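You operate a simulated robot arm through the tools that you are given. There is no shell and no other tool. Be economical: measure what you need, move in short steps, check, and stop when the job is done.

The job below is to be done with a simulated robot arm. You get a single attempt, and the scene is never put back.

TASK
Press the ratchet knob two times. Switch the wrapper switch on. Push the roll cover shut. Stack the grey cap from the top of the long table on top of the beige cap. Any order will do.

The check looks at the end state, three seconds after you hand in, the way a careful person would. Anything else that was tipped, shoved, dropped, spilled or broken makes it a failure. A push-on lid holds only when it is set on centred and level and pressed home; a screw cap is set on level and turned clockwise until tight.

THE ROBOT
A 7-joint arm with a vacuum gripper, on a carriage that runs on a rail from [0.6, 168.3] to [-0.3, -79.7] (x, y) and turns from -222 to 111 degrees about z. Base frame: it is fixed where the carriage stands at the start and does not move with it; the origin is on the floor, on the carriage's upright axis, x ahead of it, y to its left, z up. Readings come in cm, degrees, newtons and seconds.
With the tool pointing down near the work surface it reaches from about 34 to 74 cm from the robot's upright axis, wherever it stands. Its first joint turns from -166.0 to 166.0 degrees. Places, roughly: cap [75, -50, 75]; ratchet knob [50, -10, 80]; roll cover [70, -60, 90]; wrapper switch [40, -20, 80]. Payload 1.06 kg.
Tool frame: the origin (TCP) lies in the middle of the cups' lips, and z points out of the cups. The gripper has 1 cup of 2.4 cm across, covering 2.4 by 2.4 cm (tool x, y); the bellows give 0.8 cm. With the vacuum on, a cup seals on a smooth face that it is pressed against (1 to 4 N); it does not hold porous or soft things. The pull reaches 23 N.
Orientation is told as [roll, pitch, yaw] about the base's x, y, z axes, in that order, counted from this pose: with the cups facing straight down, the tool's x points along the base's -x, its y along +y and its z along -z.

THE INTERFACE
- The arm moves only by the tool send_rows. Its argument "series" is a list of rows, each a list of 2 entries, a list of its own where there are three numbers: the shift along the tool's x, y, z in units of 150 mm (1.0 is 150 mm), then the turn, a rotation vector about the tool's x, y, z in units of 90 degrees (1.0 is 90 degrees). In form: [[[tx, ty, tz], [wx, wy, wz]], ...]. A call has 1 to 20 rows; each row is the pose to reach, as a shift and turn from the pose commanded when the call began, along the tool's axes at that moment. "vac" is the vacuum: 1 switches it on, 0 off, set as the call begins (left out, the last holds). A call with a number of a shift or a turn outside -1 to 1 is refused whole. Each row takes 0.2 s and may step no farther than 5 cm and 8.6 degrees from the row before; otherwise, or with a gripper value out of range, the whole call is refused. A pose out of reach is approached as far as the arm can. The call stops where the force on the tool passes 40 N (or 10 N more than at its start, if that is more) or the arm is blocked; 0.2 s more then pass. The pull builds up within a second once a cup has sealed. Time passes only in rows, and 0.2 s behind the last, so rows that repeat a pose give it time. It gives the time, the measured TCP pose, the force on the tool (base axes) and the pull of the vacuum at its end, in the units of the frame above (readings bear some noise), with the torque about the TCP (base axes, N m) and any sound that the robot's microphone picked up, and new pictures: "show" is both (left out), scene, wrist or none.
- Cameras (640 x 400 px; columns grow to the right, rows downward): "scene" is now at [0.85, 9.78, 146.53]; the picture's right is [-0.61, -0.79, 0.00], its down [-0.47, 0.36, -0.80] and it looks along [0.64, -0.49, -0.60] (base axes); focal length 273 px, centre (320, 200). "wrist" rides on the gripper at [7.8, 1.9, -9.6] in the tool frame; the picture's right is [-0.24, 0.97, 0.00], its down [-0.71, -0.17, -0.69] and it looks along [-0.67, -0.16, 0.73] (tool axes); focal length 243 px, centre (320, 200). There is no depth. A picture from a camera that has moved, and an enlarged one, comes with that camera's place and axes in the base frame and with its lens. The place of the scene camera against the robot may be out by one fixed shift of up to 1.2 cm in any direction.
- lift_body(by): slides the trunk up (or, below 0, down) by that many cm; the arm and the scene camera ride with it, the base frame stays. It gives what a move gives, with no picture.
- base_move(legs): drives the robot by 1 to 6 legs, each [ahead, left, turn to the left] in cm, cm and degrees, along the robot's own axes; the way and the turn of a leg run together, so that a leg with both is an arc; at most 150 cm and 180 degrees a leg. The arm and the cameras ride along, it lands a little off, and it stops where it bumps. It keeps to its track: a leg is cut to what the track allows. It gives what a move gives, and a new picture of the scene camera.
- turn_head(pan, tilt): turns the head with the scene camera to pan (to the left, within 155 degrees either way) and tilt (down, from -29 to 69), counted from straight ahead of the robot. It gives what a move gives, and a new picture of the scene camera.
- close_up(camera, box): a new picture of the part [left, top, right, bottom] of that camera's present view, enlarged. No time passes.
- close_job(): hands the job in; it is judged then, once.

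Go step by step. Nothing tells you exact positions but the pictures and the camera data: compare them with the known pose of the tool, close in by small moves and look again before you grip or let go. The budget is 165 turns and 260 pictures, counting those below and the enlarged ones. Unless the task says otherwise, let go and move clear before handing in, and close with one line.

The tools are called after "Call:" by a JSON object that holds its "method" and its "body". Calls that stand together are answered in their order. send_rows: Moves the arm, as the interface text tells. Its arguments: {"type":"object","properties":{"series":{"type":"array","items":{"type":"array"}},"vac":{"type":"number"},"show":{"type":"string","enum":["both","scene","wrist","none"]}},"required":["series"]} The other tools are called the same way: lift_body (by) slides the trunk up or down; base_move (legs) drives the base; turn_head (pan, tilt) turns the head that bears the scene camera; close_up (camera, box) takes an enlarged picture of a part of a camera's view; close_job () hands the job in.

At the start:

```text
t: 0.0
tcp_pos: [23.76, -31.57, 114.94]
orientation: [0.0, 0.0, 0.0]
wrist_force: [-0.6, 0.2, -0.7]
torque: [-0.01, 0.0, 0.01]
pull: 0.0
trunk travel left (down, up): [-40.0, 19.0]
robot x, y, heading: [-0.22, -0.01, 0.2]
head pan, tilt: [-37.6, 36.6]
```

scene: 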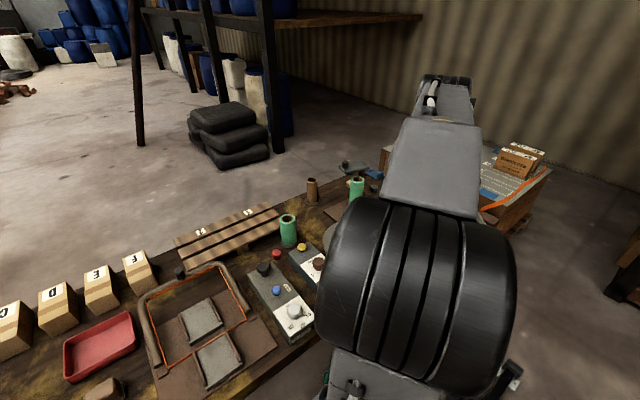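
wrist: 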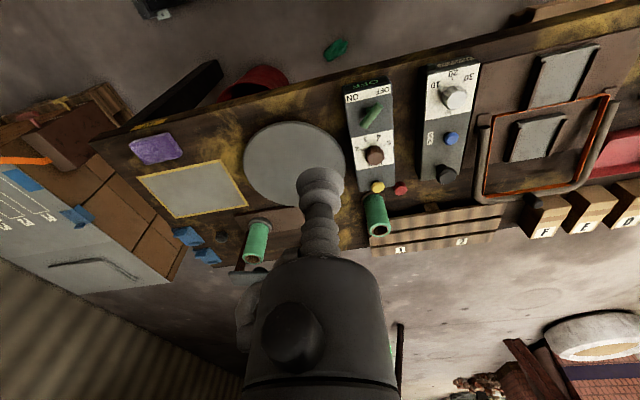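

The arm hides part of the table, so I'll enlarge the wrist view and turn the head for a better look.

Call:
{"method": "close_up", "body": {"camera": "wrist", "box": [320, 40, 520, 260]}}

Call:
{"method": "close_up", "body": {"camera": "wrist", "box": [0, 40, 340, 280]}}

Call:
{"method": "close_up", "body": {"camera": "scene", "box": [120, 160, 400, 380]}}

```text
1.82 times, centred on (420, 150) of wrist
camera zoom: at [15.92, -29.69, 124.31], right [0.24, 0.97, 0.0], down [0.71, -0.17, 0.69], along [0.67, -0.16, -0.73], focal length 441 px, centre (138, 291)
```

zoom: 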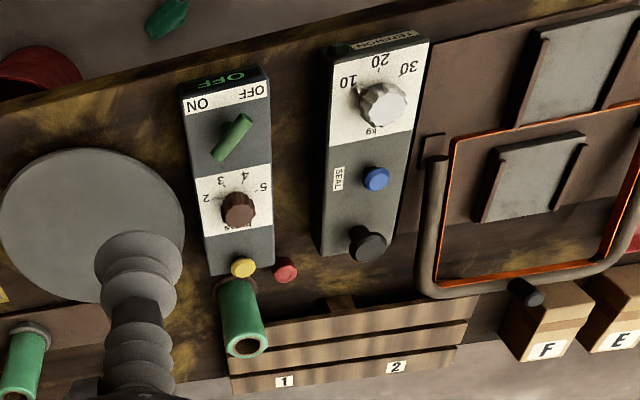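

```text
1.67 times, centred on (170, 160) of wrist
camera zoom: at [15.92, -29.69, 124.31], right [0.24, 0.97, 0.0], down [0.71, -0.17, 0.69], along [0.67, -0.16, -0.73], focal length 404 px, centre (570, 267)
```

zoom: 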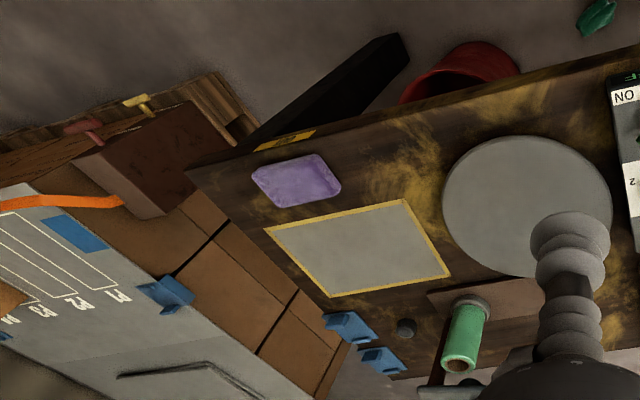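

```text
1.82 times, centred on (260, 270) of scene
camera zoom: at [0.85, 9.78, 146.53], right [-0.61, -0.79, 0.0], down [-0.47, 0.36, -0.8], along [0.64, -0.49, -0.6], focal length 497 px, centre (429, 73)
```

zoom: 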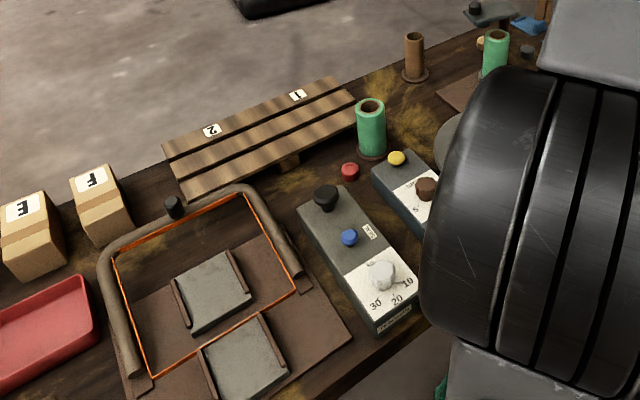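

I'll swing the arm to the left, out of the camera's way.

Call:
{"method": "send_rows", "body": {"series": [[[-0.3, 0.1, 0], [0, 0, 0]], [[-0.5, 0.35, 0], [0, 0, 0]], [[-0.7, 0.6, 0], [0, 0, 0]], [[-0.8, 0.9, 0], [0, 0, 0]], [[-0.8, 1, 0], [0, 0, 0]]], "show": "none"}}

Call:
{"method": "send_rows", "body": {"series": [[[0, 0.3, 0], [0, 0, 0]], [[0, 0.6, 0], [0, 0, 0]], [[0, 0.9, 0], [0, 0, 0]], [[0, 1, 0], [0, 0, 0]]], "show": "none"}}

Call:
{"method": "send_rows", "body": {"series": [[[0, 0.3, 0], [0, 0, 0]], [[0, 0.6, 0], [0, 0, 0]], [[0, 0.9, 0], [0, 0, 0]], [[0, 1, 0], [0, 0, 0]]], "show": "both"}}

```text
t: 1.2
tcp_pos: [35.85, -16.4, 114.56]
orientation: [-0.1, 0.1, 0.0]
wrist_force: [0.6, 0.4, 0.2]
torque: [0.03, 0.03, 0.0]
pull: 0.0
trunk travel left (down, up): [-40.0, 19.0]
robot x, y, heading: [0.23, 0.11, -0.0]
head pan, tilt: [-37.6, 36.6]
```

```text
t: 2.2
tcp_pos: [35.51, -1.48, 114.6]
orientation: [0.0, 0.0, 0.0]
wrist_force: [0.4, 0.2, -0.2]
torque: [0.0, 0.02, -0.02]
pull: 0.1
trunk travel left (down, up): [-40.0, 19.0]
robot x, y, heading: [0.11, 0.05, 0.1]
head pan, tilt: [-37.6, 36.6]
```

```text
t: 3.2
tcp_pos: [35.84, 13.43, 114.96]
orientation: [0.0, 0.0, 0.0]
wrist_force: [0.8, 0.2, 0.1]
torque: [-0.01, 0.02, -0.01]
pull: 0.1
trunk travel left (down, up): [-40.0, 19.0]
robot x, y, heading: [-0.16, 0.19, -0.1]
head pan, tilt: [-37.6, 36.6]
camera scene: at [0.85, 9.79, 146.53], right [-0.61, -0.79, 0.0], down [-0.47, 0.36, -0.8], along [0.64, -0.49, -0.6], focal length 273 px, centre (320, 200)
camera wrist: at [28.01, 15.23, 124.22], right [0.24, 0.97, 0.0], down [0.71, -0.17, 0.68], along [0.67, -0.16, -0.73], focal length 243 px, centre (320, 200)
```

scene: 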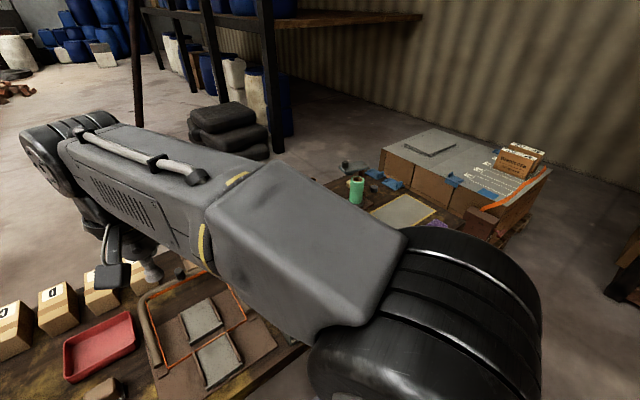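
wrist: 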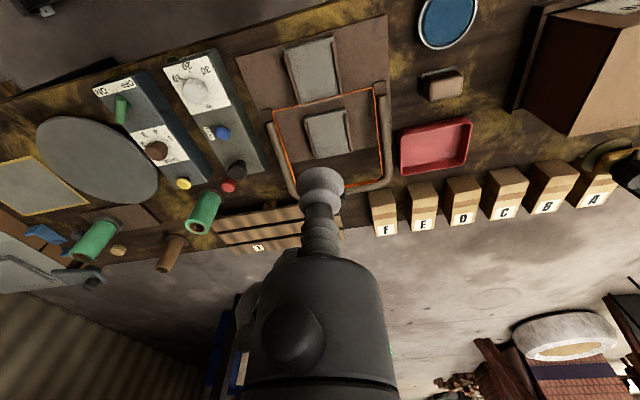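

Now I zoom in on the right half of the scene and the wrist view.

Call:
{"method": "close_up", "body": {"camera": "scene", "box": [320, 110, 580, 260]}}

Call:
{"method": "close_up", "body": {"camera": "wrist", "box": [0, 150, 300, 320]}}

Call:
{"method": "close_up", "body": {"camera": "wrist", "box": [80, 40, 300, 210]}}

```text
2.46 times, centred on (450, 185) of scene
camera zoom: at [0.85, 9.79, 146.53], right [-0.61, -0.79, 0.0], down [-0.47, 0.36, -0.8], along [0.64, -0.49, -0.6], focal length 673 px, centre (0, 237)
```

zoom: 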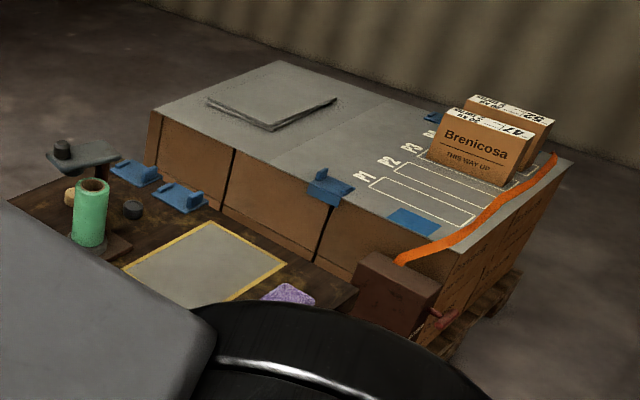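

```text
2.13 times, centred on (150, 235) of wrist
camera zoom: at [28.01, 15.23, 124.22], right [0.24, 0.97, 0.0], down [0.71, -0.17, 0.68], along [0.67, -0.16, -0.73], focal length 518 px, centre (683, 125)
```

zoom: 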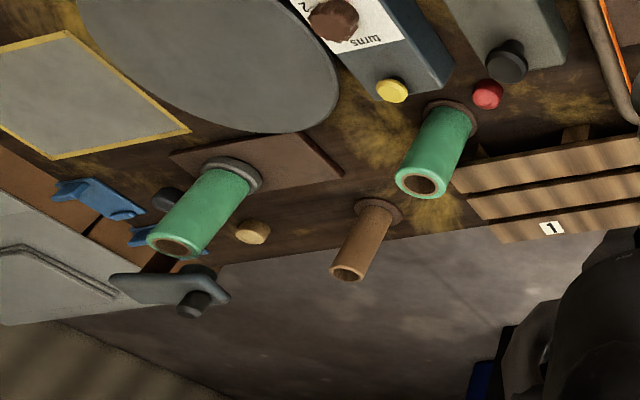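

```text
2.35 times, centred on (190, 125) of wrist
camera zoom: at [28.01, 15.23, 124.22], right [0.24, 0.97, 0.0], down [0.71, -0.17, 0.68], along [0.67, -0.16, -0.73], focal length 571 px, centre (626, 376)
```

zoom: 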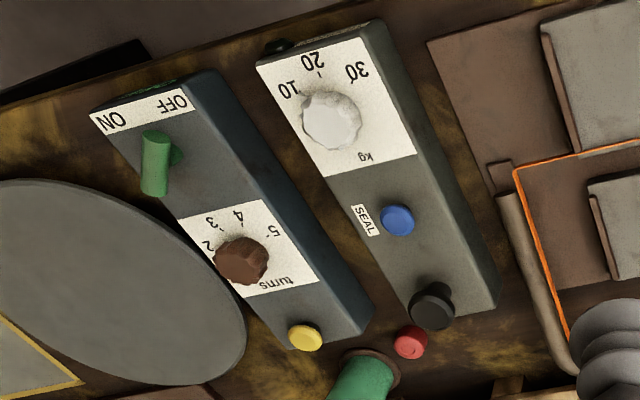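

The black mushroom knob triangulates to about (54.9, -9.8, 80.4), and the green switch lever to about (37.4, -24.9, 80). I'll approach above the knob first and look closer.

Call:
{"method": "send_rows", "body": {"series": [[[-0.2, -0.24, 0.1], [0, 0, 0]], [[-0.4, -0.48, 0.2], [0, 0, 0]], [[-0.6, -0.72, 0.4], [0, 0, 0]], [[-0.8, -0.95, 0.6], [0, 0, 0]], [[-0.9, -1, 0.7], [0, 0, 0]]], "show": "none"}}

Call:
{"method": "send_rows", "body": {"series": [[[-0.2, -0.25, 0.25], [0, 0, 0]], [[-0.35, -0.55, 0.5], [0, 0, 0]], [[-0.35, -0.55, 0.7], [0, 0, 0]]], "show": "both"}}

```text
refused: row 3 steps farther than a row can; nothing moved
```

```text
refused: row 1 steps farther than a row can; nothing moved
```

Call:
{"method": "send_rows", "body": {"series": [[[-0.18, -0.2, 0.12], [0, 0, 0]], [[-0.36, -0.4, 0.24], [0, 0, 0]], [[-0.54, -0.6, 0.36], [0, 0, 0]], [[-0.72, -0.8, 0.48], [0, 0, 0]], [[-0.9, -1, 0.6], [0, 0, 0]]], "show": "none"}}

Call:
{"method": "send_rows", "body": {"series": [[[-0.1, -0.15, 0.2], [0, 0, 0]], [[-0.2, -0.3, 0.4], [0, 0, 0]], [[-0.3, -0.45, 0.6], [0, 0, 0]], [[-0.37, -0.54, 0.8], [0, 0, 0]], [[-0.37, -0.54, 1.0], [0, 0, 0]]], "show": "both"}}

```text
t: 4.4
tcp_pos: [49.19, -1.55, 105.9]
orientation: [0.0, 0.0, 0.0]
wrist_force: [0.2, -0.4, 0.6]
torque: [0.01, -0.01, -0.01]
pull: 0.0
trunk travel left (down, up): [-40.0, 19.0]
robot x, y, heading: [0.52, -0.14, -0.1]
head pan, tilt: [-37.6, 36.6]
```

```text
t: 5.6
tcp_pos: [54.84, -9.69, 90.88]
orientation: [-0.1, 0.0, 0.0]
wrist_force: [0.2, -0.3, 0.4]
torque: [0.04, -0.02, -0.01]
pull: 0.1
trunk travel left (down, up): [-40.0, 19.0]
robot x, y, heading: [0.13, -0.26, -0.5]
head pan, tilt: [-37.6, 36.6]
camera scene: at [0.84, 9.78, 146.53], right [-0.61, -0.79, 0.0], down [-0.47, 0.36, -0.8], along [0.64, -0.49, -0.6], focal length 273 px, centre (320, 200)
camera wrist: at [47.07, -7.88, 100.26], right [0.24, 0.97, 0.0], down [0.71, -0.17, 0.69], along [0.67, -0.16, -0.73], focal length 243 px, centre (320, 200)
```

scene: 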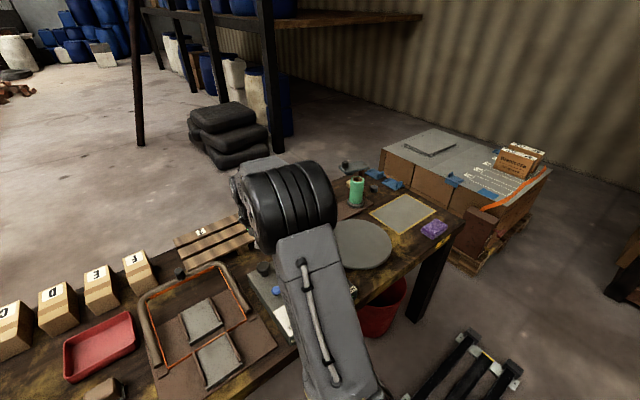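
wrist: 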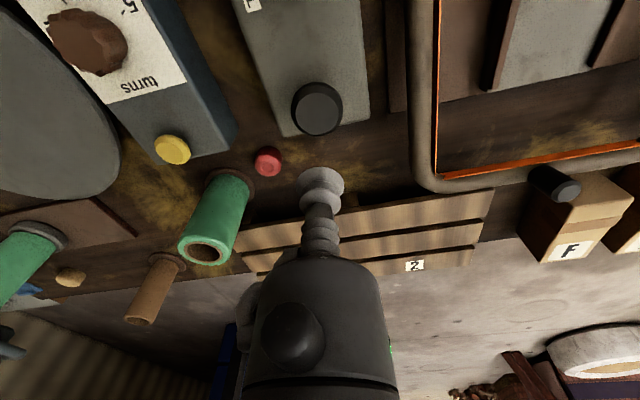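

Call:
{"method": "close_up", "body": {"camera": "wrist", "box": [120, 0, 400, 200]}}

Call:
{"method": "close_up", "body": {"camera": "scene", "box": [310, 120, 480, 270]}}

```text
2.00 times, centred on (260, 100) of wrist
camera zoom: at [47.07, -7.88, 100.26], right [0.24, 0.97, 0.0], down [0.71, -0.17, 0.69], along [0.67, -0.16, -0.73], focal length 485 px, centre (440, 400)
```

zoom: 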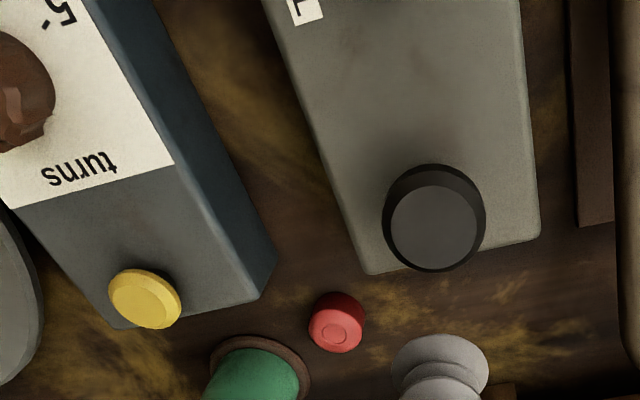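

```text
2.67 times, centred on (395, 195) of scene
camera zoom: at [0.84, 9.78, 146.53], right [-0.61, -0.79, 0.0], down [-0.47, 0.36, -0.8], along [0.64, -0.49, -0.6], focal length 729 px, centre (120, 213)
```

zoom: 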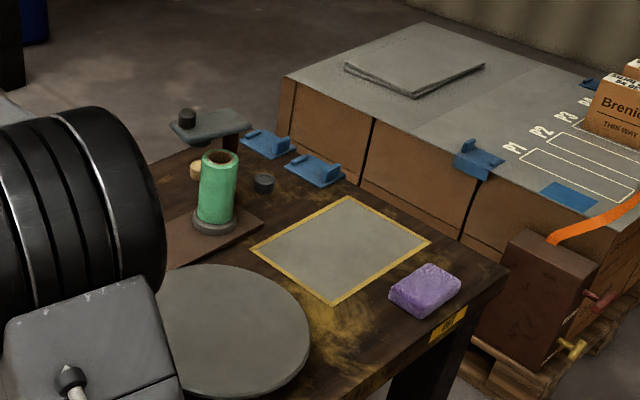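

I'm above the knob; I'll go down and press gently, listening for a click.

Call:
{"method": "send_rows", "body": {"series": [[[-0.01, -0.01, 0.2], [0, 0, 0]], [[-0.015, -0.015, 0.4], [0, 0, 0]], [[-0.015, -0.015, 0.6], [0, 0, 0]], [[-0.015, -0.015, 0.66], [0, 0, 0]], [[-0.015, -0.015, 0.7], [0, 0, 0]], [[-0.015, -0.015, 0.72], [0, 0, 0]]], "show": "wrist"}}

```text
t: 7.0
tcp_pos: [55.07, -9.78, 80.1]
orientation: [0.1, -0.1, 0.0]
wrist_force: [-0.7, 0.0, 3.1]
torque: [0.01, 0.02, 0.02]
pull: 0.0
trunk travel left (down, up): [-40.0, 19.0]
robot x, y, heading: [-0.08, -0.21, -0.0]
head pan, tilt: [-37.6, 36.6]
camera wrist: at [47.19, -7.97, 89.44], right [0.24, 0.97, 0.0], down [0.71, -0.17, 0.69], along [0.67, -0.16, -0.73], focal length 243 px, centre (320, 200)
```

wrist: 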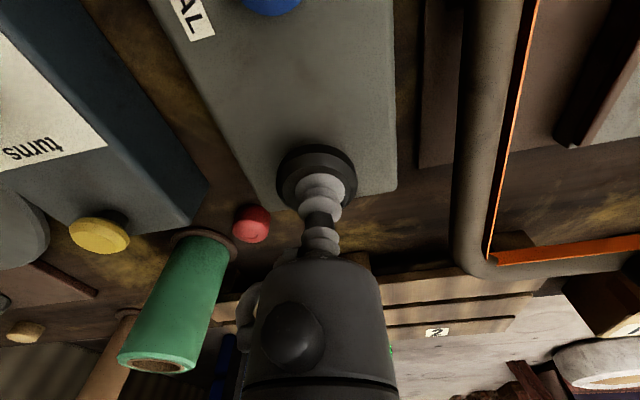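

Contact is on centre at 3 N. I'll press further in small steps.

Call:
{"method": "send_rows", "body": {"series": [[[0, 0, 0.02], [0, 0, 0]], [[0, 0, 0.04], [0, 0, 0]], [[0, 0, 0.06], [0, 0, 0]], [[0, 0, 0.07], [0, 0, 0]]], "show": "none"}}

```text
t: 8.0
tcp_pos: [54.98, -9.79, 79.08]
orientation: [0.0, 0.0, 0.0]
wrist_force: [0.4, 0.6, 5.4]
torque: [0.0, -0.02, 0.01]
pull: 0.1
trunk travel left (down, up): [-40.0, 19.0]
robot x, y, heading: [-0.05, -0.25, 0.3]
head pan, tilt: [-37.6, 36.6]
heard: click
```

A click was heard. I release fully, see how it sounds, then press again.

Call:
{"method": "send_rows", "body": {"series": [[[0, 0, -0.05], [0, 0, 0]], [[0, 0, -0.12], [0, 0, 0]], [[0, 0, -0.16], [0, 0, 0]], [[0, 0, -0.16], [0, 0, 0]], [[0, 0, -0.16], [0, 0, 0]]], "show": "wrist"}}

```text
t: 9.2
tcp_pos: [55.11, -9.77, 81.53]
orientation: [0.0, 0.0, 0.0]
wrist_force: [1.1, -0.3, 0.6]
torque: [0.02, -0.01, -0.02]
pull: 0.0
trunk travel left (down, up): [-40.0, 19.0]
robot x, y, heading: [-0.22, 0.16, 0.0]
head pan, tilt: [-37.6, 36.6]
camera wrist: at [47.23, -8.01, 90.89], right [0.24, 0.97, 0.0], down [0.71, -0.17, 0.69], along [0.67, -0.16, -0.73], focal length 243 px, centre (320, 200)
```

wrist: 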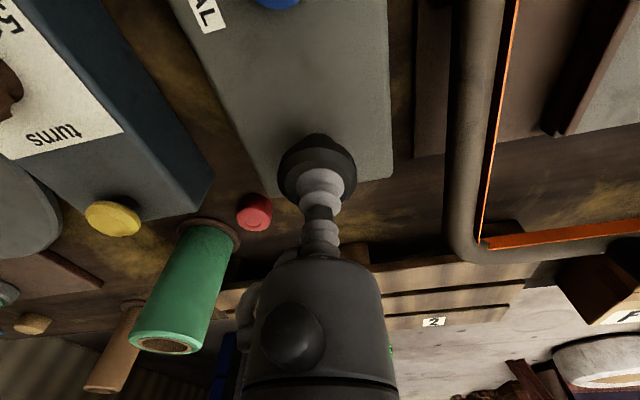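

Second press, same depth.

Call:
{"method": "send_rows", "body": {"series": [[[0, 0, 0.05], [0, 0, 0]], [[0, 0, 0.1], [0, 0, 0]], [[0, 0, 0.12], [0, 0, 0]], [[0, 0, 0.14], [0, 0, 0]], [[0, 0, 0.155], [0, 0, 0]], [[0, 0, 0.165], [0, 0, 0]]], "show": "none"}}

```text
t: 10.6
tcp_pos: [54.85, -9.82, 79.09]
orientation: [0.1, 0.0, 0.0]
wrist_force: [-1.5, -1.5, 6.4]
torque: [0.04, -0.06, -0.01]
pull: 0.1
trunk travel left (down, up): [-40.0, 19.0]
robot x, y, heading: [-0.1, 0.19, 0.1]
head pan, tilt: [-37.6, 36.6]
heard: click
```

Second click heard. I'll rise and go above the wrapper switch for a closer look.

Call:
{"method": "send_rows", "body": {"series": [[[0, 0, -0.2], [0, 0, 0]], [[0, 0, -0.5], [0, 0, 0]], [[0, 0, -0.8], [0, 0, 0]], [[0, 0, -1], [0, 0, 0]]], "show": "none"}}

Call:
{"method": "send_rows", "body": {"series": [[[0.2, -0.2, 0], [0, 0, 0]], [[0.4, -0.4, 0], [0, 0, 0]], [[0.6, -0.6, 0], [0, 0, 0]], [[0.8, -0.8, 0], [0, 0, 0]], [[1, -0.97, 0], [0, 0, 0]]], "show": "both"}}

```text
t: 11.6
tcp_pos: [54.98, -9.73, 94.2]
orientation: [0.0, 0.0, 0.0]
wrist_force: [0.6, -0.5, -0.2]
torque: [0.01, 0.02, -0.04]
pull: 0.1
trunk travel left (down, up): [-40.0, 19.0]
robot x, y, heading: [0.16, -0.33, 0.2]
head pan, tilt: [-37.6, 36.6]
```

```text
t: 12.8
tcp_pos: [40.1, -24.19, 93.93]
orientation: [-0.1, 0.0, 0.0]
wrist_force: [-0.3, -0.9, 0.0]
torque: [0.0, 0.03, 0.0]
pull: 0.0
trunk travel left (down, up): [-40.0, 19.0]
robot x, y, heading: [0.08, -0.21, -0.2]
head pan, tilt: [-37.6, 36.6]
camera scene: at [0.87, 9.79, 146.53], right [-0.61, -0.79, 0.0], down [-0.47, 0.36, -0.8], along [0.64, -0.49, -0.6], focal length 273 px, centre (320, 200)
camera wrist: at [32.28, -22.51, 103.42], right [0.23, 0.97, 0.0], down [0.71, -0.17, 0.69], along [0.67, -0.16, -0.73], focal length 243 px, centre (320, 200)
```

scene: 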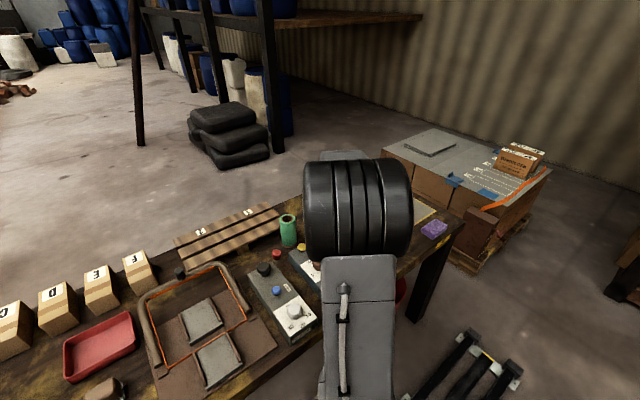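
wrist: 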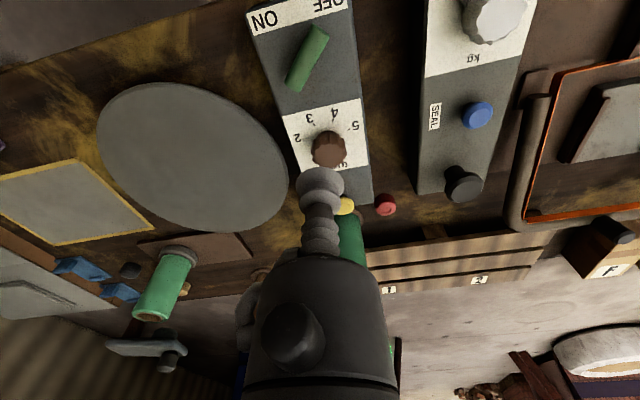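

Call:
{"method": "close_up", "body": {"camera": "wrist", "box": [230, 0, 390, 110]}}

```text
3.64 times, centred on (310, 55) of wrist
camera zoom: at [32.28, -22.51, 103.42], right [0.23, 0.97, 0.0], down [0.71, -0.17, 0.69], along [0.67, -0.16, -0.73], focal length 882 px, centre (356, 727)
```

zoom: 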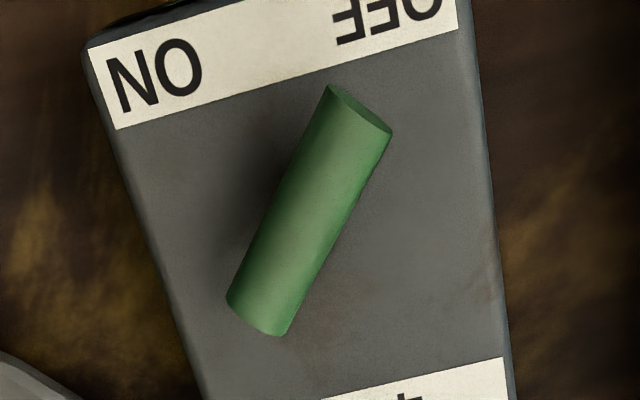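

The switch is a horizontal green bar on a shaft, centre about (37.4, -25.0, 80), pointing to OFF; I need to swing its near end from +y round to -y. I'll set the cup down beside the OFF end.

Call:
{"method": "send_rows", "body": {"series": [[[0.127, 0.14, 0.2], [0, 0, 0]], [[0.127, 0.14, 0.45], [0, 0, 0]], [[0.127, 0.14, 0.7], [0, 0, 0]], [[0.127, 0.14, 0.74], [0, 0, 0]]], "show": "wrist"}}

Call:
{"method": "close_up", "body": {"camera": "wrist", "box": [220, 60, 420, 220]}}

```text
t: 13.8
tcp_pos: [38.2, -22.27, 82.73]
orientation: [0.0, 0.0, 0.0]
wrist_force: [-0.2, -0.1, 0.4]
torque: [0.03, -0.01, 0.01]
pull: 0.1
trunk travel left (down, up): [-40.0, 19.0]
robot x, y, heading: [0.09, 0.28, -0.1]
head pan, tilt: [-37.6, 36.6]
camera wrist: at [30.41, -20.4, 92.14], right [0.24, 0.97, 0.0], down [0.71, -0.17, 0.69], along [0.67, -0.16, -0.73], focal length 243 px, centre (320, 200)
```

wrist: 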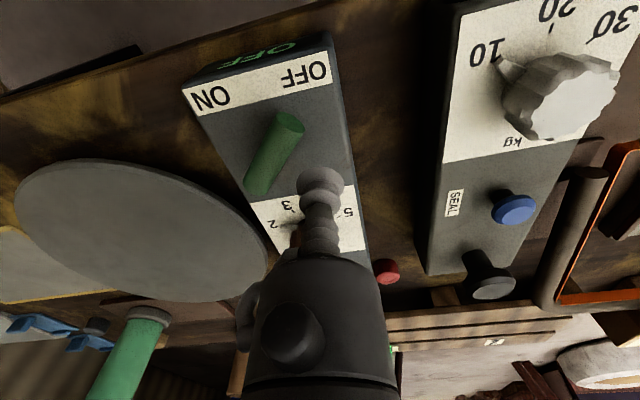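

```text
2.50 times, centred on (320, 140) of wrist
camera zoom: at [30.41, -20.4, 92.14], right [0.24, 0.97, 0.0], down [0.71, -0.17, 0.69], along [0.67, -0.16, -0.73], focal length 606 px, centre (320, 350)
```

zoom: 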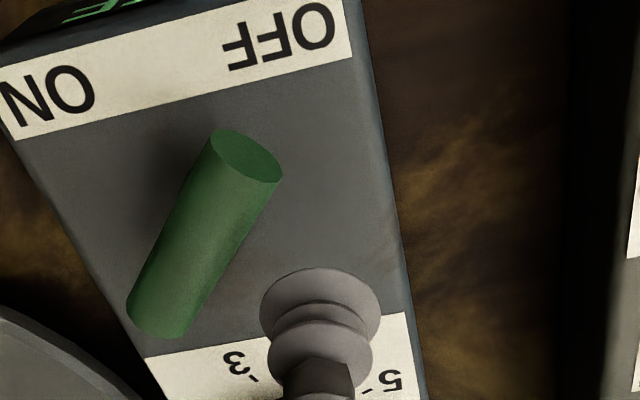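

Consistent: ends at (35.7,-23.3) and (39.4,-26.8), z≈80. Lowering beside the bar, watching force.

Call:
{"method": "send_rows", "body": {"series": [[[0, 0, 0.1], [0, 0, 0]], [[0, 0, 0.18], [0, 0, 0]], [[0, 0, 0.22], [0, 0, 0]], [[0, 0, 0.25], [0, 0, 0]]], "show": "none"}}

Call:
{"method": "close_up", "body": {"camera": "wrist", "box": [220, 60, 420, 220]}}

```text
t: 14.8
tcp_pos: [38.09, -22.22, 79.1]
orientation: [0.0, 0.0, -0.1]
wrist_force: [-0.3, 0.1, 0.3]
torque: [0.03, -0.03, -0.01]
pull: 0.1
trunk travel left (down, up): [-40.0, 19.0]
robot x, y, heading: [-0.03, -0.02, 0.2]
head pan, tilt: [-37.6, 36.6]
```

```text
2.50 times, centred on (320, 140) of wrist
camera zoom: at [30.29, -20.4, 88.47], right [0.24, 0.97, 0.0], down [0.71, -0.17, 0.69], along [0.67, -0.16, -0.73], focal length 606 px, centre (320, 350)
```

zoom: 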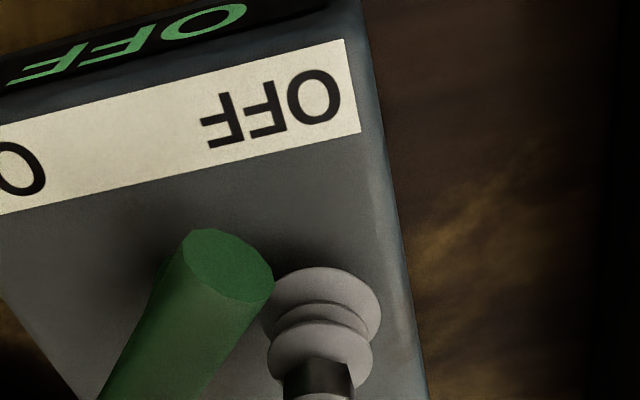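

The cup is beside the bar. I'll lower slightly more and sweep it around the arc.

Call:
{"method": "send_rows", "body": {"series": [[[0, 0, 0.03], [0, 0, 0]], [[0.04, -0.01, 0.03], [0, 0, 0]], [[0.087, -0.016, 0.03], [0, 0, 0]], [[0.132, -0.035, 0.03], [0, 0, 0]], [[0.17, -0.064, 0.03], [0, 0, 0]], [[0.199, -0.102, 0.03], [0, 0, 0]], [[0.217, -0.146, 0.03], [0, 0, 0]]], "show": "wrist"}}

Call:
{"method": "close_up", "body": {"camera": "wrist", "box": [220, 60, 420, 220]}}

```text
t: 16.4
tcp_pos: [34.69, -24.47, 78.86]
orientation: [0.1, 0.1, -0.1]
wrist_force: [-0.5, 0.2, -3.4]
torque: [-0.03, 0.0, 0.01]
pull: 0.0
trunk travel left (down, up): [-40.0, 19.0]
robot x, y, heading: [0.01, -0.01, 0.2]
head pan, tilt: [-37.6, 36.6]
camera wrist: at [26.97, -22.66, 88.11], right [0.24, 0.97, 0.0], down [0.71, -0.17, 0.68], along [0.67, -0.16, -0.73], focal length 243 px, centre (320, 200)
```

wrist: 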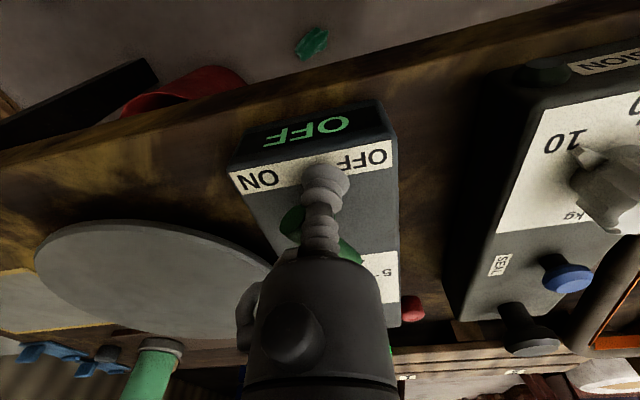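

```text
2.50 times, centred on (320, 140) of wrist
camera zoom: at [26.97, -22.66, 88.11], right [0.24, 0.97, 0.0], down [0.71, -0.17, 0.68], along [0.67, -0.16, -0.73], focal length 606 px, centre (320, 350)
```

zoom: 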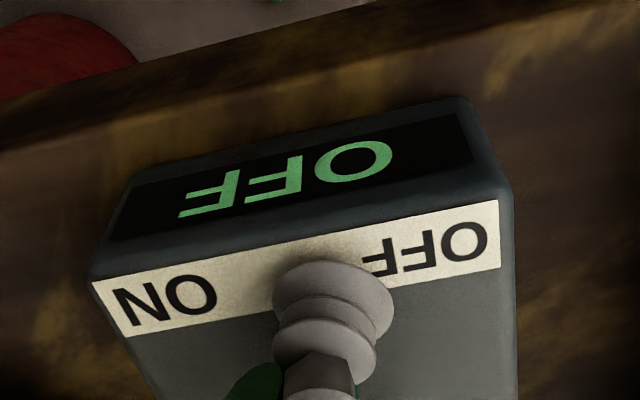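

The bar has turned most of the way but the readout still says OFF; I continue the arc in small steps.

Call:
{"method": "send_rows", "body": {"series": [[[0.004, -0.015, 0], [0, 0, 0]], [[0.005, -0.031, 0], [0, 0, 0]], [[0.005, -0.047, 0], [0, 0, 0]], [[0.005, -0.063, 0], [0, 0, 0]]], "show": "none"}}

Call:
{"method": "close_up", "body": {"camera": "wrist", "box": [220, 60, 420, 220]}}

```text
t: 17.4
tcp_pos: [34.73, -25.42, 78.64]
orientation: [0.0, 0.0, -0.1]
wrist_force: [-0.7, -0.4, -3.0]
torque: [0.02, 0.02, 0.0]
pull: 0.0
trunk travel left (down, up): [-40.0, 19.0]
robot x, y, heading: [-0.12, -0.03, -0.3]
head pan, tilt: [-37.6, 36.6]
```

```text
2.50 times, centred on (320, 140) of wrist
camera zoom: at [26.96, -23.59, 88.05], right [0.23, 0.97, 0.0], down [0.71, -0.17, 0.68], along [0.67, -0.16, -0.73], focal length 606 px, centre (320, 350)
```

zoom: 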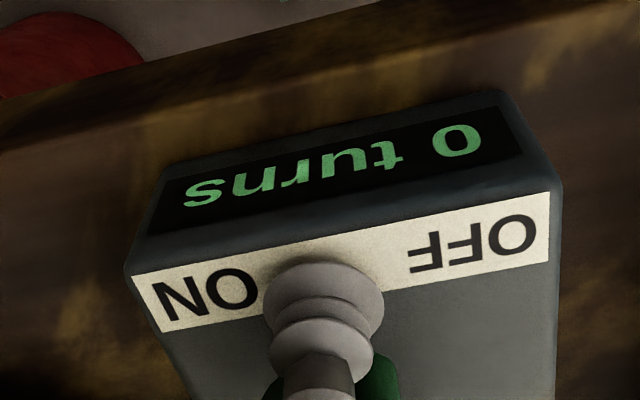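

The display now reads "0 turns", so the wrapper is on. I nudge slightly more, back away from the bar, and rise.

Call:
{"method": "send_rows", "body": {"series": [[[-0.003, -0.02, 0], [0, 0, 0]], [[-0.003, -0.02, 0], [0, 0, 0]], [[0.06, 0.05, 0], [0, 0, 0]], [[0.08, 0.07, -0.05], [0, 0, 0]], [[0.08, 0.07, -0.3], [0, 0, 0]], [[0.08, 0.07, -0.6], [0, 0, 0]], [[0.08, 0.07, -0.9], [0, 0, 0]]], "show": "both"}}

```text
t: 19.0
tcp_pos: [33.76, -24.24, 92.2]
orientation: [0.1, 0.0, 0.0]
wrist_force: [-0.3, -0.1, -0.3]
torque: [0.01, 0.02, -0.03]
pull: 0.0
trunk travel left (down, up): [-40.0, 19.0]
robot x, y, heading: [0.15, 0.23, -0.1]
head pan, tilt: [-37.6, 36.6]
camera scene: at [0.86, 9.78, 146.52], right [-0.61, -0.79, 0.0], down [-0.47, 0.36, -0.8], along [0.64, -0.49, -0.6], focal length 273 px, centre (320, 200)
camera wrist: at [25.91, -22.5, 101.52], right [0.24, 0.97, 0.0], down [0.71, -0.17, 0.68], along [0.67, -0.16, -0.73], focal length 243 px, centre (320, 200)
```

scene: 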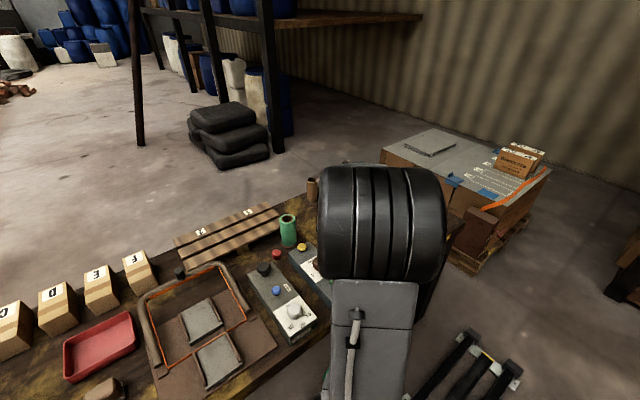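
wrist: 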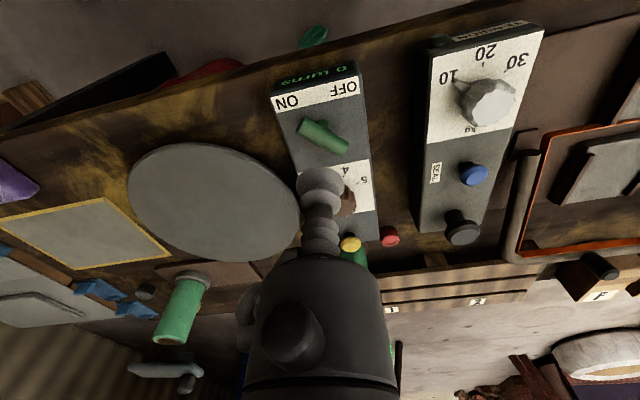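

The switch points to ON. Next I raise the arm and drive along the rail toward the roll cover and caps.

Call:
{"method": "send_rows", "body": {"series": [[[0, 0, -0.3], [0, 0, 0]], [[0, 0, -0.6], [0, 0, 0]], [[0, 0, -0.9], [0, 0, 0]], [[0, 0, -1], [0, 0, 0]]], "show": "none"}}

Call:
{"method": "base_move", "body": {"legs": [[0, -45, 0]]}}

```text
t: 20.0
tcp_pos: [33.57, -24.38, 107.3]
orientation: [0.1, 0.1, -0.1]
wrist_force: [-0.5, -0.5, -0.5]
torque: [-0.02, 0.0, -0.02]
pull: 0.2
trunk travel left (down, up): [-40.0, 19.0]
robot x, y, heading: [-0.26, -0.05, -0.0]
head pan, tilt: [-37.6, 36.6]
```

```text
t: 22.8
tcp_pos: [33.7, -70.04, 107.27]
orientation: [0.0, 0.0, 0.4]
wrist_force: [0.3, -0.3, -1.2]
torque: [-0.02, -0.01, 0.0]
pull: 0.1
trunk travel left (down, up): [-40.0, 19.0]
robot x, y, heading: [-0.03, -45.79, 0.5]
head pan, tilt: [-37.6, 36.6]
camera scene: at [0.6, -35.86, 146.53], right [-0.6, -0.8, 0.0], down [-0.47, 0.36, -0.8], along [0.64, -0.49, -0.6], focal length 273 px, centre (320, 200)
```

scene: 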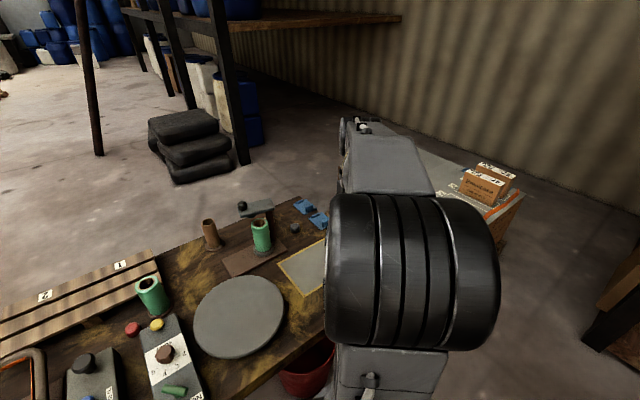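

Call:
{"method": "close_up", "body": {"camera": "scene", "box": [190, 180, 340, 290]}}

Call:
{"method": "close_up", "body": {"camera": "wrist", "box": [0, 0, 640, 400]}}

```text
3.64 times, centred on (265, 235) of scene
camera zoom: at [0.6, -35.86, 146.53], right [-0.6, -0.8, 0.0], down [-0.47, 0.36, -0.8], along [0.64, -0.49, -0.6], focal length 994 px, centre (520, 73)
```

zoom: 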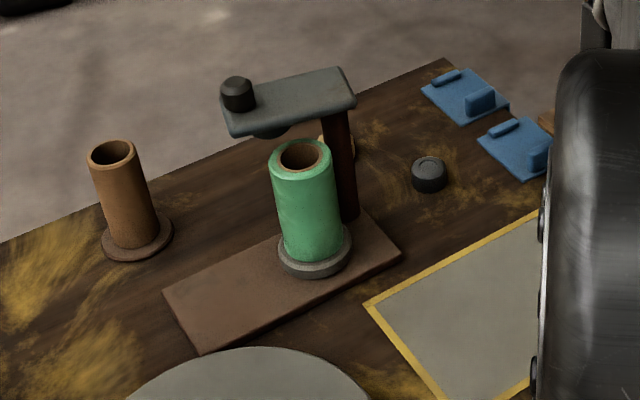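

```text
1.00 times, centred on (320, 200) of wrist (not enlarged: the box is as wide or as high as the picture)
camera zoom: at [25.84, -68.2, 116.63], right [0.23, 0.97, 0.0], down [0.71, -0.17, 0.69], along [0.67, -0.16, -0.73], focal length 243 px, centre (320, 200)
```

zoom: 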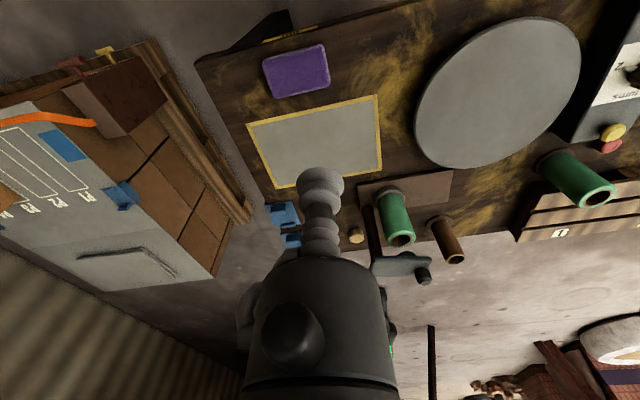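

The roll cover is a flat plate with a black knob on a vertical post, now swung away from over the green roll. I'll bring the wrist camera nearer to measure roll, post, and caps.

Call:
{"method": "send_rows", "body": {"series": [[[-0.2, 0.2, 0.03], [0, 0, 0]], [[-0.4, 0.4, 0.06], [0, 0, 0]], [[-0.6, 0.6, 0.1], [0, 0, 0]], [[-0.8, 0.8, 0.15], [0, 0, 0]], [[-1, 1, 0.2], [0, 0, 0]]], "show": "both"}}

```text
t: 23.9
tcp_pos: [48.26, -54.82, 104.16]
orientation: [0.1, 0.0, 0.4]
wrist_force: [-0.1, 0.3, -0.2]
torque: [0.0, -0.02, 0.02]
pull: 0.1
trunk travel left (down, up): [-40.0, 19.0]
robot x, y, heading: [0.15, -45.71, 0.6]
head pan, tilt: [-37.6, 36.6]
camera scene: at [0.58, -35.86, 146.53], right [-0.6, -0.8, 0.0], down [-0.47, 0.36, -0.8], along [0.64, -0.49, -0.6], focal length 273 px, centre (320, 200)
camera wrist: at [40.51, -53.13, 113.57], right [0.23, 0.97, 0.0], down [0.71, -0.17, 0.69], along [0.67, -0.16, -0.73], focal length 243 px, centre (320, 200)
```

scene: 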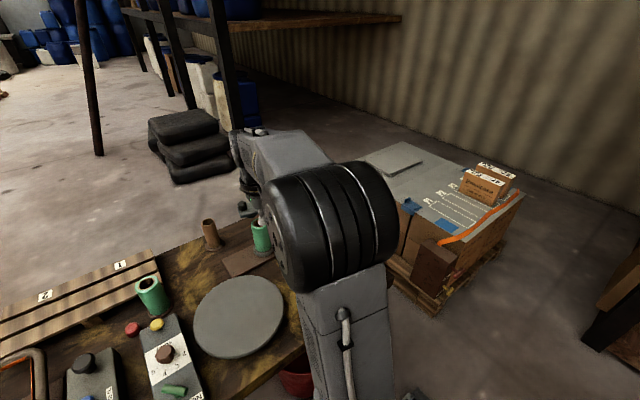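
wrist: 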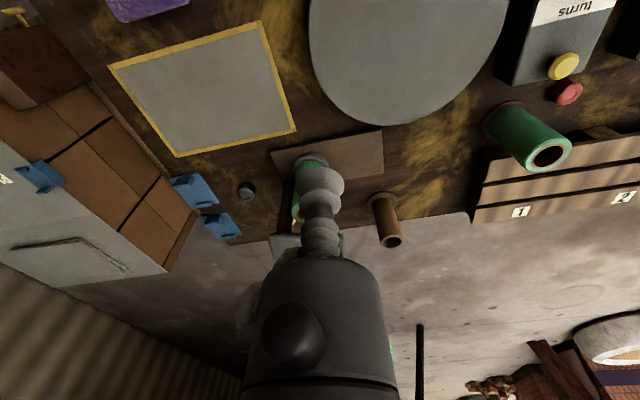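

The gripper hides it; I shift 15 cm to +y for a clear oblique view.

Call:
{"method": "send_rows", "body": {"series": [[[0, 0.3, 0], [0, 0, 0]], [[-0.1, 0.6, 0], [0, 0, 0]], [[-0.2, 0.9, 0], [0, 0, 0]], [[-0.3, 1, 0], [0, 0, 0]]], "show": "none"}}

Call:
{"method": "close_up", "body": {"camera": "wrist", "box": [100, 80, 340, 300]}}

Call:
{"method": "close_up", "body": {"camera": "scene", "box": [190, 180, 340, 290]}}

```text
t: 24.9
tcp_pos: [52.88, -39.73, 104.35]
orientation: [0.0, 0.0, 0.4]
wrist_force: [1.0, -0.9, 0.5]
torque: [-0.01, 0.01, 0.02]
pull: 0.2
trunk travel left (down, up): [-40.0, 19.0]
robot x, y, heading: [-0.22, -45.73, 0.5]
head pan, tilt: [-37.6, 36.6]
```

```text
1.82 times, centred on (220, 190) of wrist
camera zoom: at [45.08, -37.92, 113.68], right [0.23, 0.97, 0.0], down [0.71, -0.17, 0.68], along [0.67, -0.16, -0.73], focal length 441 px, centre (502, 218)
```

zoom: 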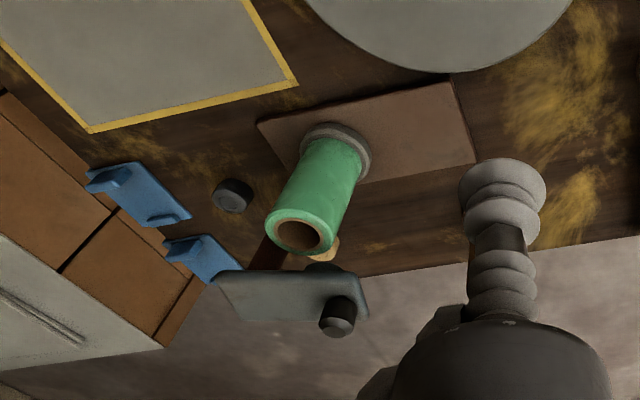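

```text
3.64 times, centred on (265, 235) of scene
camera zoom: at [0.59, -35.85, 146.53], right [-0.6, -0.8, 0.0], down [-0.47, 0.36, -0.8], along [0.64, -0.49, -0.6], focal length 994 px, centre (520, 73)
```

zoom: 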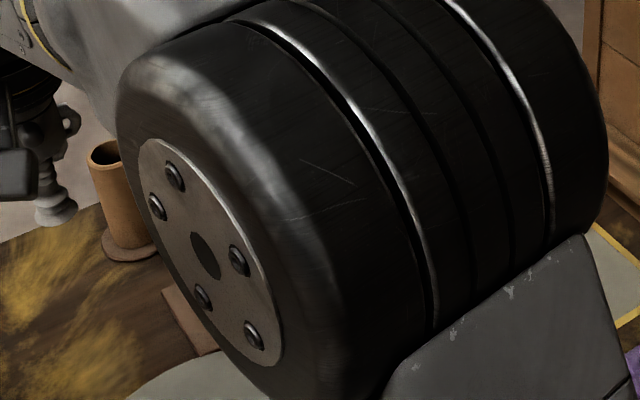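

Triangulated with the wrist camera: roll top (68,-61.8,86.4), cover knob top (73.3,-58.9,92.7), post near (69.7,-66.6). I want another view from the -y side to understand the hinge.

Call:
{"method": "send_rows", "body": {"series": [[[0, -0.3, -0.1], [0, 0, 0]], [[0, -0.6, -0.2], [0, 0, 0]], [[0, -0.9, -0.3], [0, 0, 0]], [[0, -1, -0.3], [0, 0, 0]]], "show": "none"}}

Call:
{"method": "send_rows", "body": {"series": [[[0, -0.3, 0], [0, 0, 0]], [[0, -0.6, 0], [0, 0, 0]], [[0, -0.9, 0], [0, 0, 0]], [[0, -1, 0], [0, 0, 0]]], "show": "none"}}

Call:
{"method": "send_rows", "body": {"series": [[[0, -0.3, 0], [0, 0, 0]], [[0, -0.6, 0], [0, 0, 0]]], "show": "both"}}

```text
t: 25.9
tcp_pos: [52.8, -54.86, 108.82]
orientation: [0.0, 0.0, 0.4]
wrist_force: [0.2, 0.2, -0.1]
torque: [-0.01, 0.0, -0.01]
pull: 0.1
trunk travel left (down, up): [-40.0, 19.0]
robot x, y, heading: [-0.17, -45.66, 0.4]
head pan, tilt: [-37.6, 36.6]
```

```text
t: 26.9
tcp_pos: [52.97, -69.88, 108.79]
orientation: [0.1, 0.0, 0.5]
wrist_force: [0.4, 0.8, -0.4]
torque: [-0.01, 0.03, 0.04]
pull: 0.0
trunk travel left (down, up): [-40.0, 19.0]
robot x, y, heading: [0.04, -45.4, 0.5]
head pan, tilt: [-37.6, 36.6]
```

```text
t: 27.6
tcp_pos: [53.02, -78.79, 108.96]
orientation: [0.0, 0.1, 0.4]
wrist_force: [-0.5, 0.3, 0.8]
torque: [-0.04, 0.02, 0.01]
pull: 0.1
trunk travel left (down, up): [-40.0, 19.0]
robot x, y, heading: [-0.28, -45.25, 0.2]
head pan, tilt: [-37.6, 36.6]
camera scene: at [0.6, -35.87, 146.53], right [-0.6, -0.8, 0.0], down [-0.47, 0.36, -0.8], along [0.64, -0.49, -0.6], focal length 273 px, centre (320, 200)
camera wrist: at [45.26, -77.02, 118.26], right [0.23, 0.97, 0.0], down [0.71, -0.17, 0.68], along [0.67, -0.16, -0.73], focal length 243 px, centre (320, 200)
```

scene: 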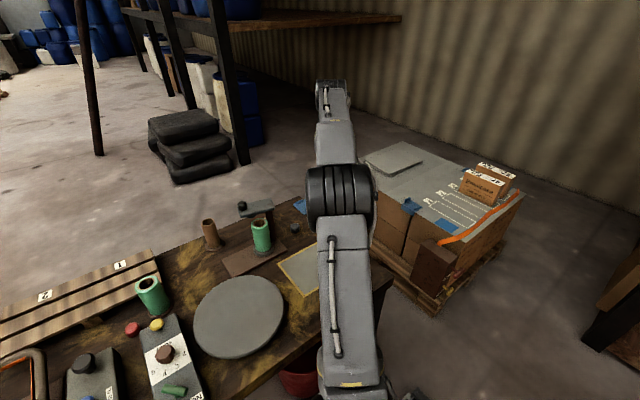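
wrist: 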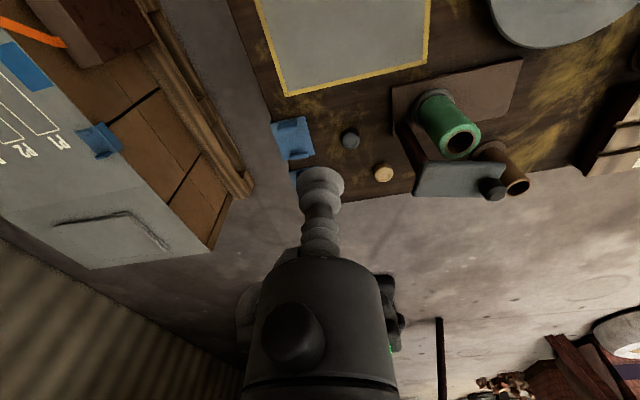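

Call:
{"method": "close_up", "body": {"camera": "wrist", "box": [330, 60, 550, 220]}}

```text
2.50 times, centred on (440, 140) of wrist
camera zoom: at [45.26, -77.02, 118.26], right [0.23, 0.97, 0.0], down [0.71, -0.17, 0.68], along [0.67, -0.16, -0.73], focal length 606 px, centre (20, 350)
```

zoom: 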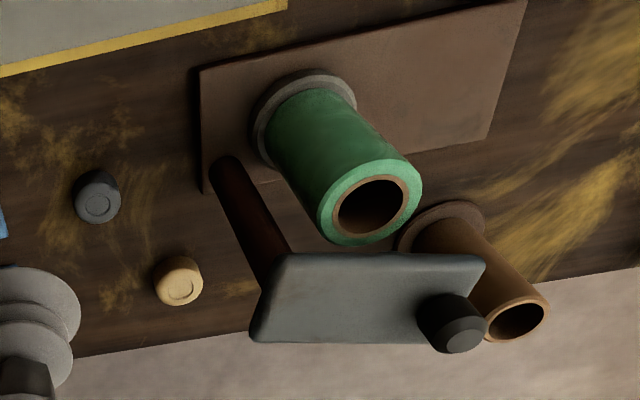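

Geometry is clear now: post at (70.6,-66.6), cover plate pointing about 75°, roll at about 108° from the post, so the free end must swing toward -x. Dark grey cap ≈(70.5,-76.5), beige cap ≈(81,-70.5). I'll slide the carriage opposite to them and test the reach at height.

Call:
{"method": "send_rows", "body": {"series": [[[0.2, 0.2, -0.1], [0, 0, 0]], [[0.4, 0.4, -0.1], [0, 0, 0]], [[0.6, 0.6, -0.1], [0, 0, 0]], [[0.6, 0.85, -0.1], [0, 0, 0]], [[0.6, 1, -0.1], [0, 0, 0]]], "show": "none"}}

Call:
{"method": "base_move", "body": {"legs": [[0, -21, 0]]}}

```text
t: 28.8
tcp_pos: [44.1, -63.9, 110.29]
orientation: [0.0, 0.0, 0.3]
wrist_force: [-0.2, -1.5, 0.1]
torque: [0.01, 0.01, 0.03]
pull: 0.1
trunk travel left (down, up): [-40.0, 19.0]
robot x, y, heading: [-0.06, -45.56, 0.4]
head pan, tilt: [-37.6, 36.6]
```

```text
t: 30.4
tcp_pos: [44.03, -84.52, 110.15]
orientation: [0.0, 0.0, 0.5]
wrist_force: [-0.4, 0.1, -0.3]
torque: [0.0, -0.01, 0.01]
pull: 0.1
trunk travel left (down, up): [-40.0, 19.0]
robot x, y, heading: [-0.03, -66.3, 0.7]
head pan, tilt: [-37.6, 36.6]
camera scene: at [0.51, -56.56, 146.53], right [-0.6, -0.8, 0.0], down [-0.47, 0.36, -0.8], along [0.64, -0.49, -0.6], focal length 273 px, centre (320, 200)
```

scene: 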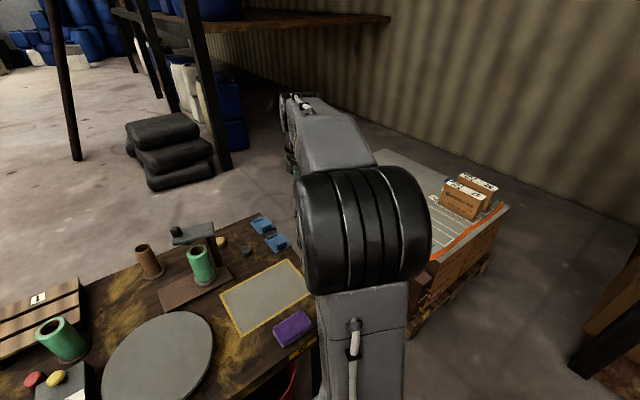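

Call:
{"method": "send_rows", "body": {"series": [[[-0.25, 0.2, 0], [0, 0, 0]], [[-0.5, 0.4, 0], [0, 0, 0]], [[-0.75, 0.6, 0], [0, 0, 0]], [[-1, 0.8, 0], [0, 0, 0]]], "show": "none"}}

Call:
{"method": "send_rows", "body": {"series": [[[-0.3, 0, 0], [0, 0, 0]], [[-0.6, 0, 0], [0, 0, 0]], [[-0.9, 0, 0], [0, 0, 0]], [[-1, 0, 0], [0, 0, 0]]], "show": "none"}}

Call:
{"method": "send_rows", "body": {"series": [[[-0.3, 0, 0], [0, 0, 0]], [[-0.5, 0, 0], [0, 0, 0]]], "show": "both"}}

```text
t: 31.4
tcp_pos: [58.86, -72.53, 110.3]
orientation: [0.0, -0.1, 0.6]
wrist_force: [0.6, 0.9, 0.8]
torque: [0.0, -0.03, -0.03]
pull: 0.0
trunk travel left (down, up): [-40.0, 19.0]
robot x, y, heading: [-0.74, -66.7, 0.5]
head pan, tilt: [-37.6, 36.6]
```

```text
t: 32.4
tcp_pos: [66.85, -72.07, 109.02]
orientation: [0.0, 0.0, 0.5]
wrist_force: [-0.5, 0.6, -0.1]
torque: [0.0, 0.03, 0.01]
pull: 0.0
out of reach, approached as far as the arm can: row 2, 3, 4
trunk travel left (down, up): [-40.0, 19.0]
robot x, y, heading: [0.25, -66.68, 0.3]
head pan, tilt: [-37.6, 36.6]
```

```text
t: 33.0
tcp_pos: [67.25, -71.66, 108.55]
orientation: [0.0, 0.0, 0.4]
wrist_force: [-0.9, 0.0, 0.4]
torque: [-0.01, -0.01, -0.04]
pull: 0.0
out of reach, approached as far as the arm can: row 1, 2
trunk travel left (down, up): [-40.0, 19.0]
robot x, y, heading: [-0.39, -66.25, 0.7]
head pan, tilt: [-37.6, 36.6]
camera scene: at [0.47, -56.57, 146.53], right [-0.6, -0.8, 0.0], down [-0.47, 0.36, -0.8], along [0.64, -0.49, -0.6], focal length 273 px, centre (320, 200)
camera wrist: at [59.44, -69.93, 117.87], right [0.23, 0.97, 0.0], down [0.71, -0.17, 0.68], along [0.67, -0.16, -0.73], focal length 243 px, centre (320, 200)
```

scene: 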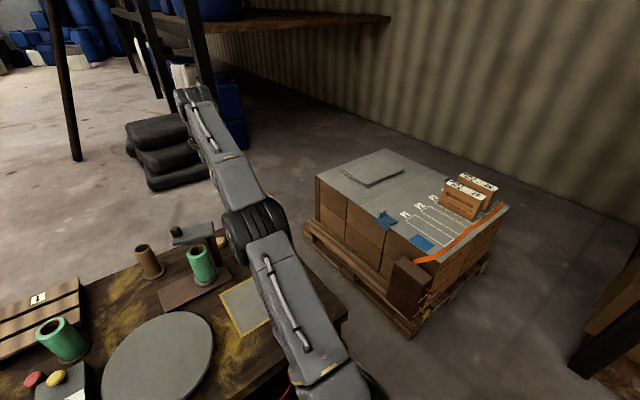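
wrist: 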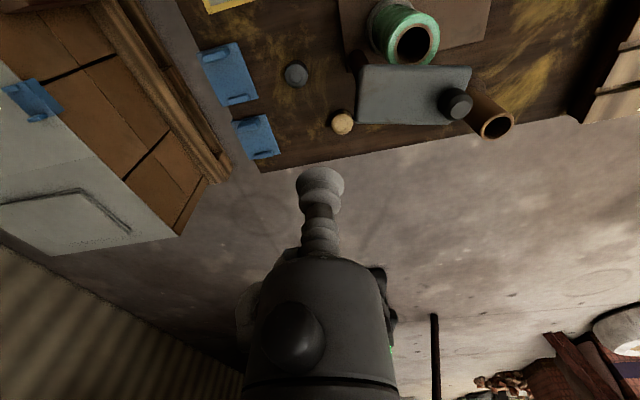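

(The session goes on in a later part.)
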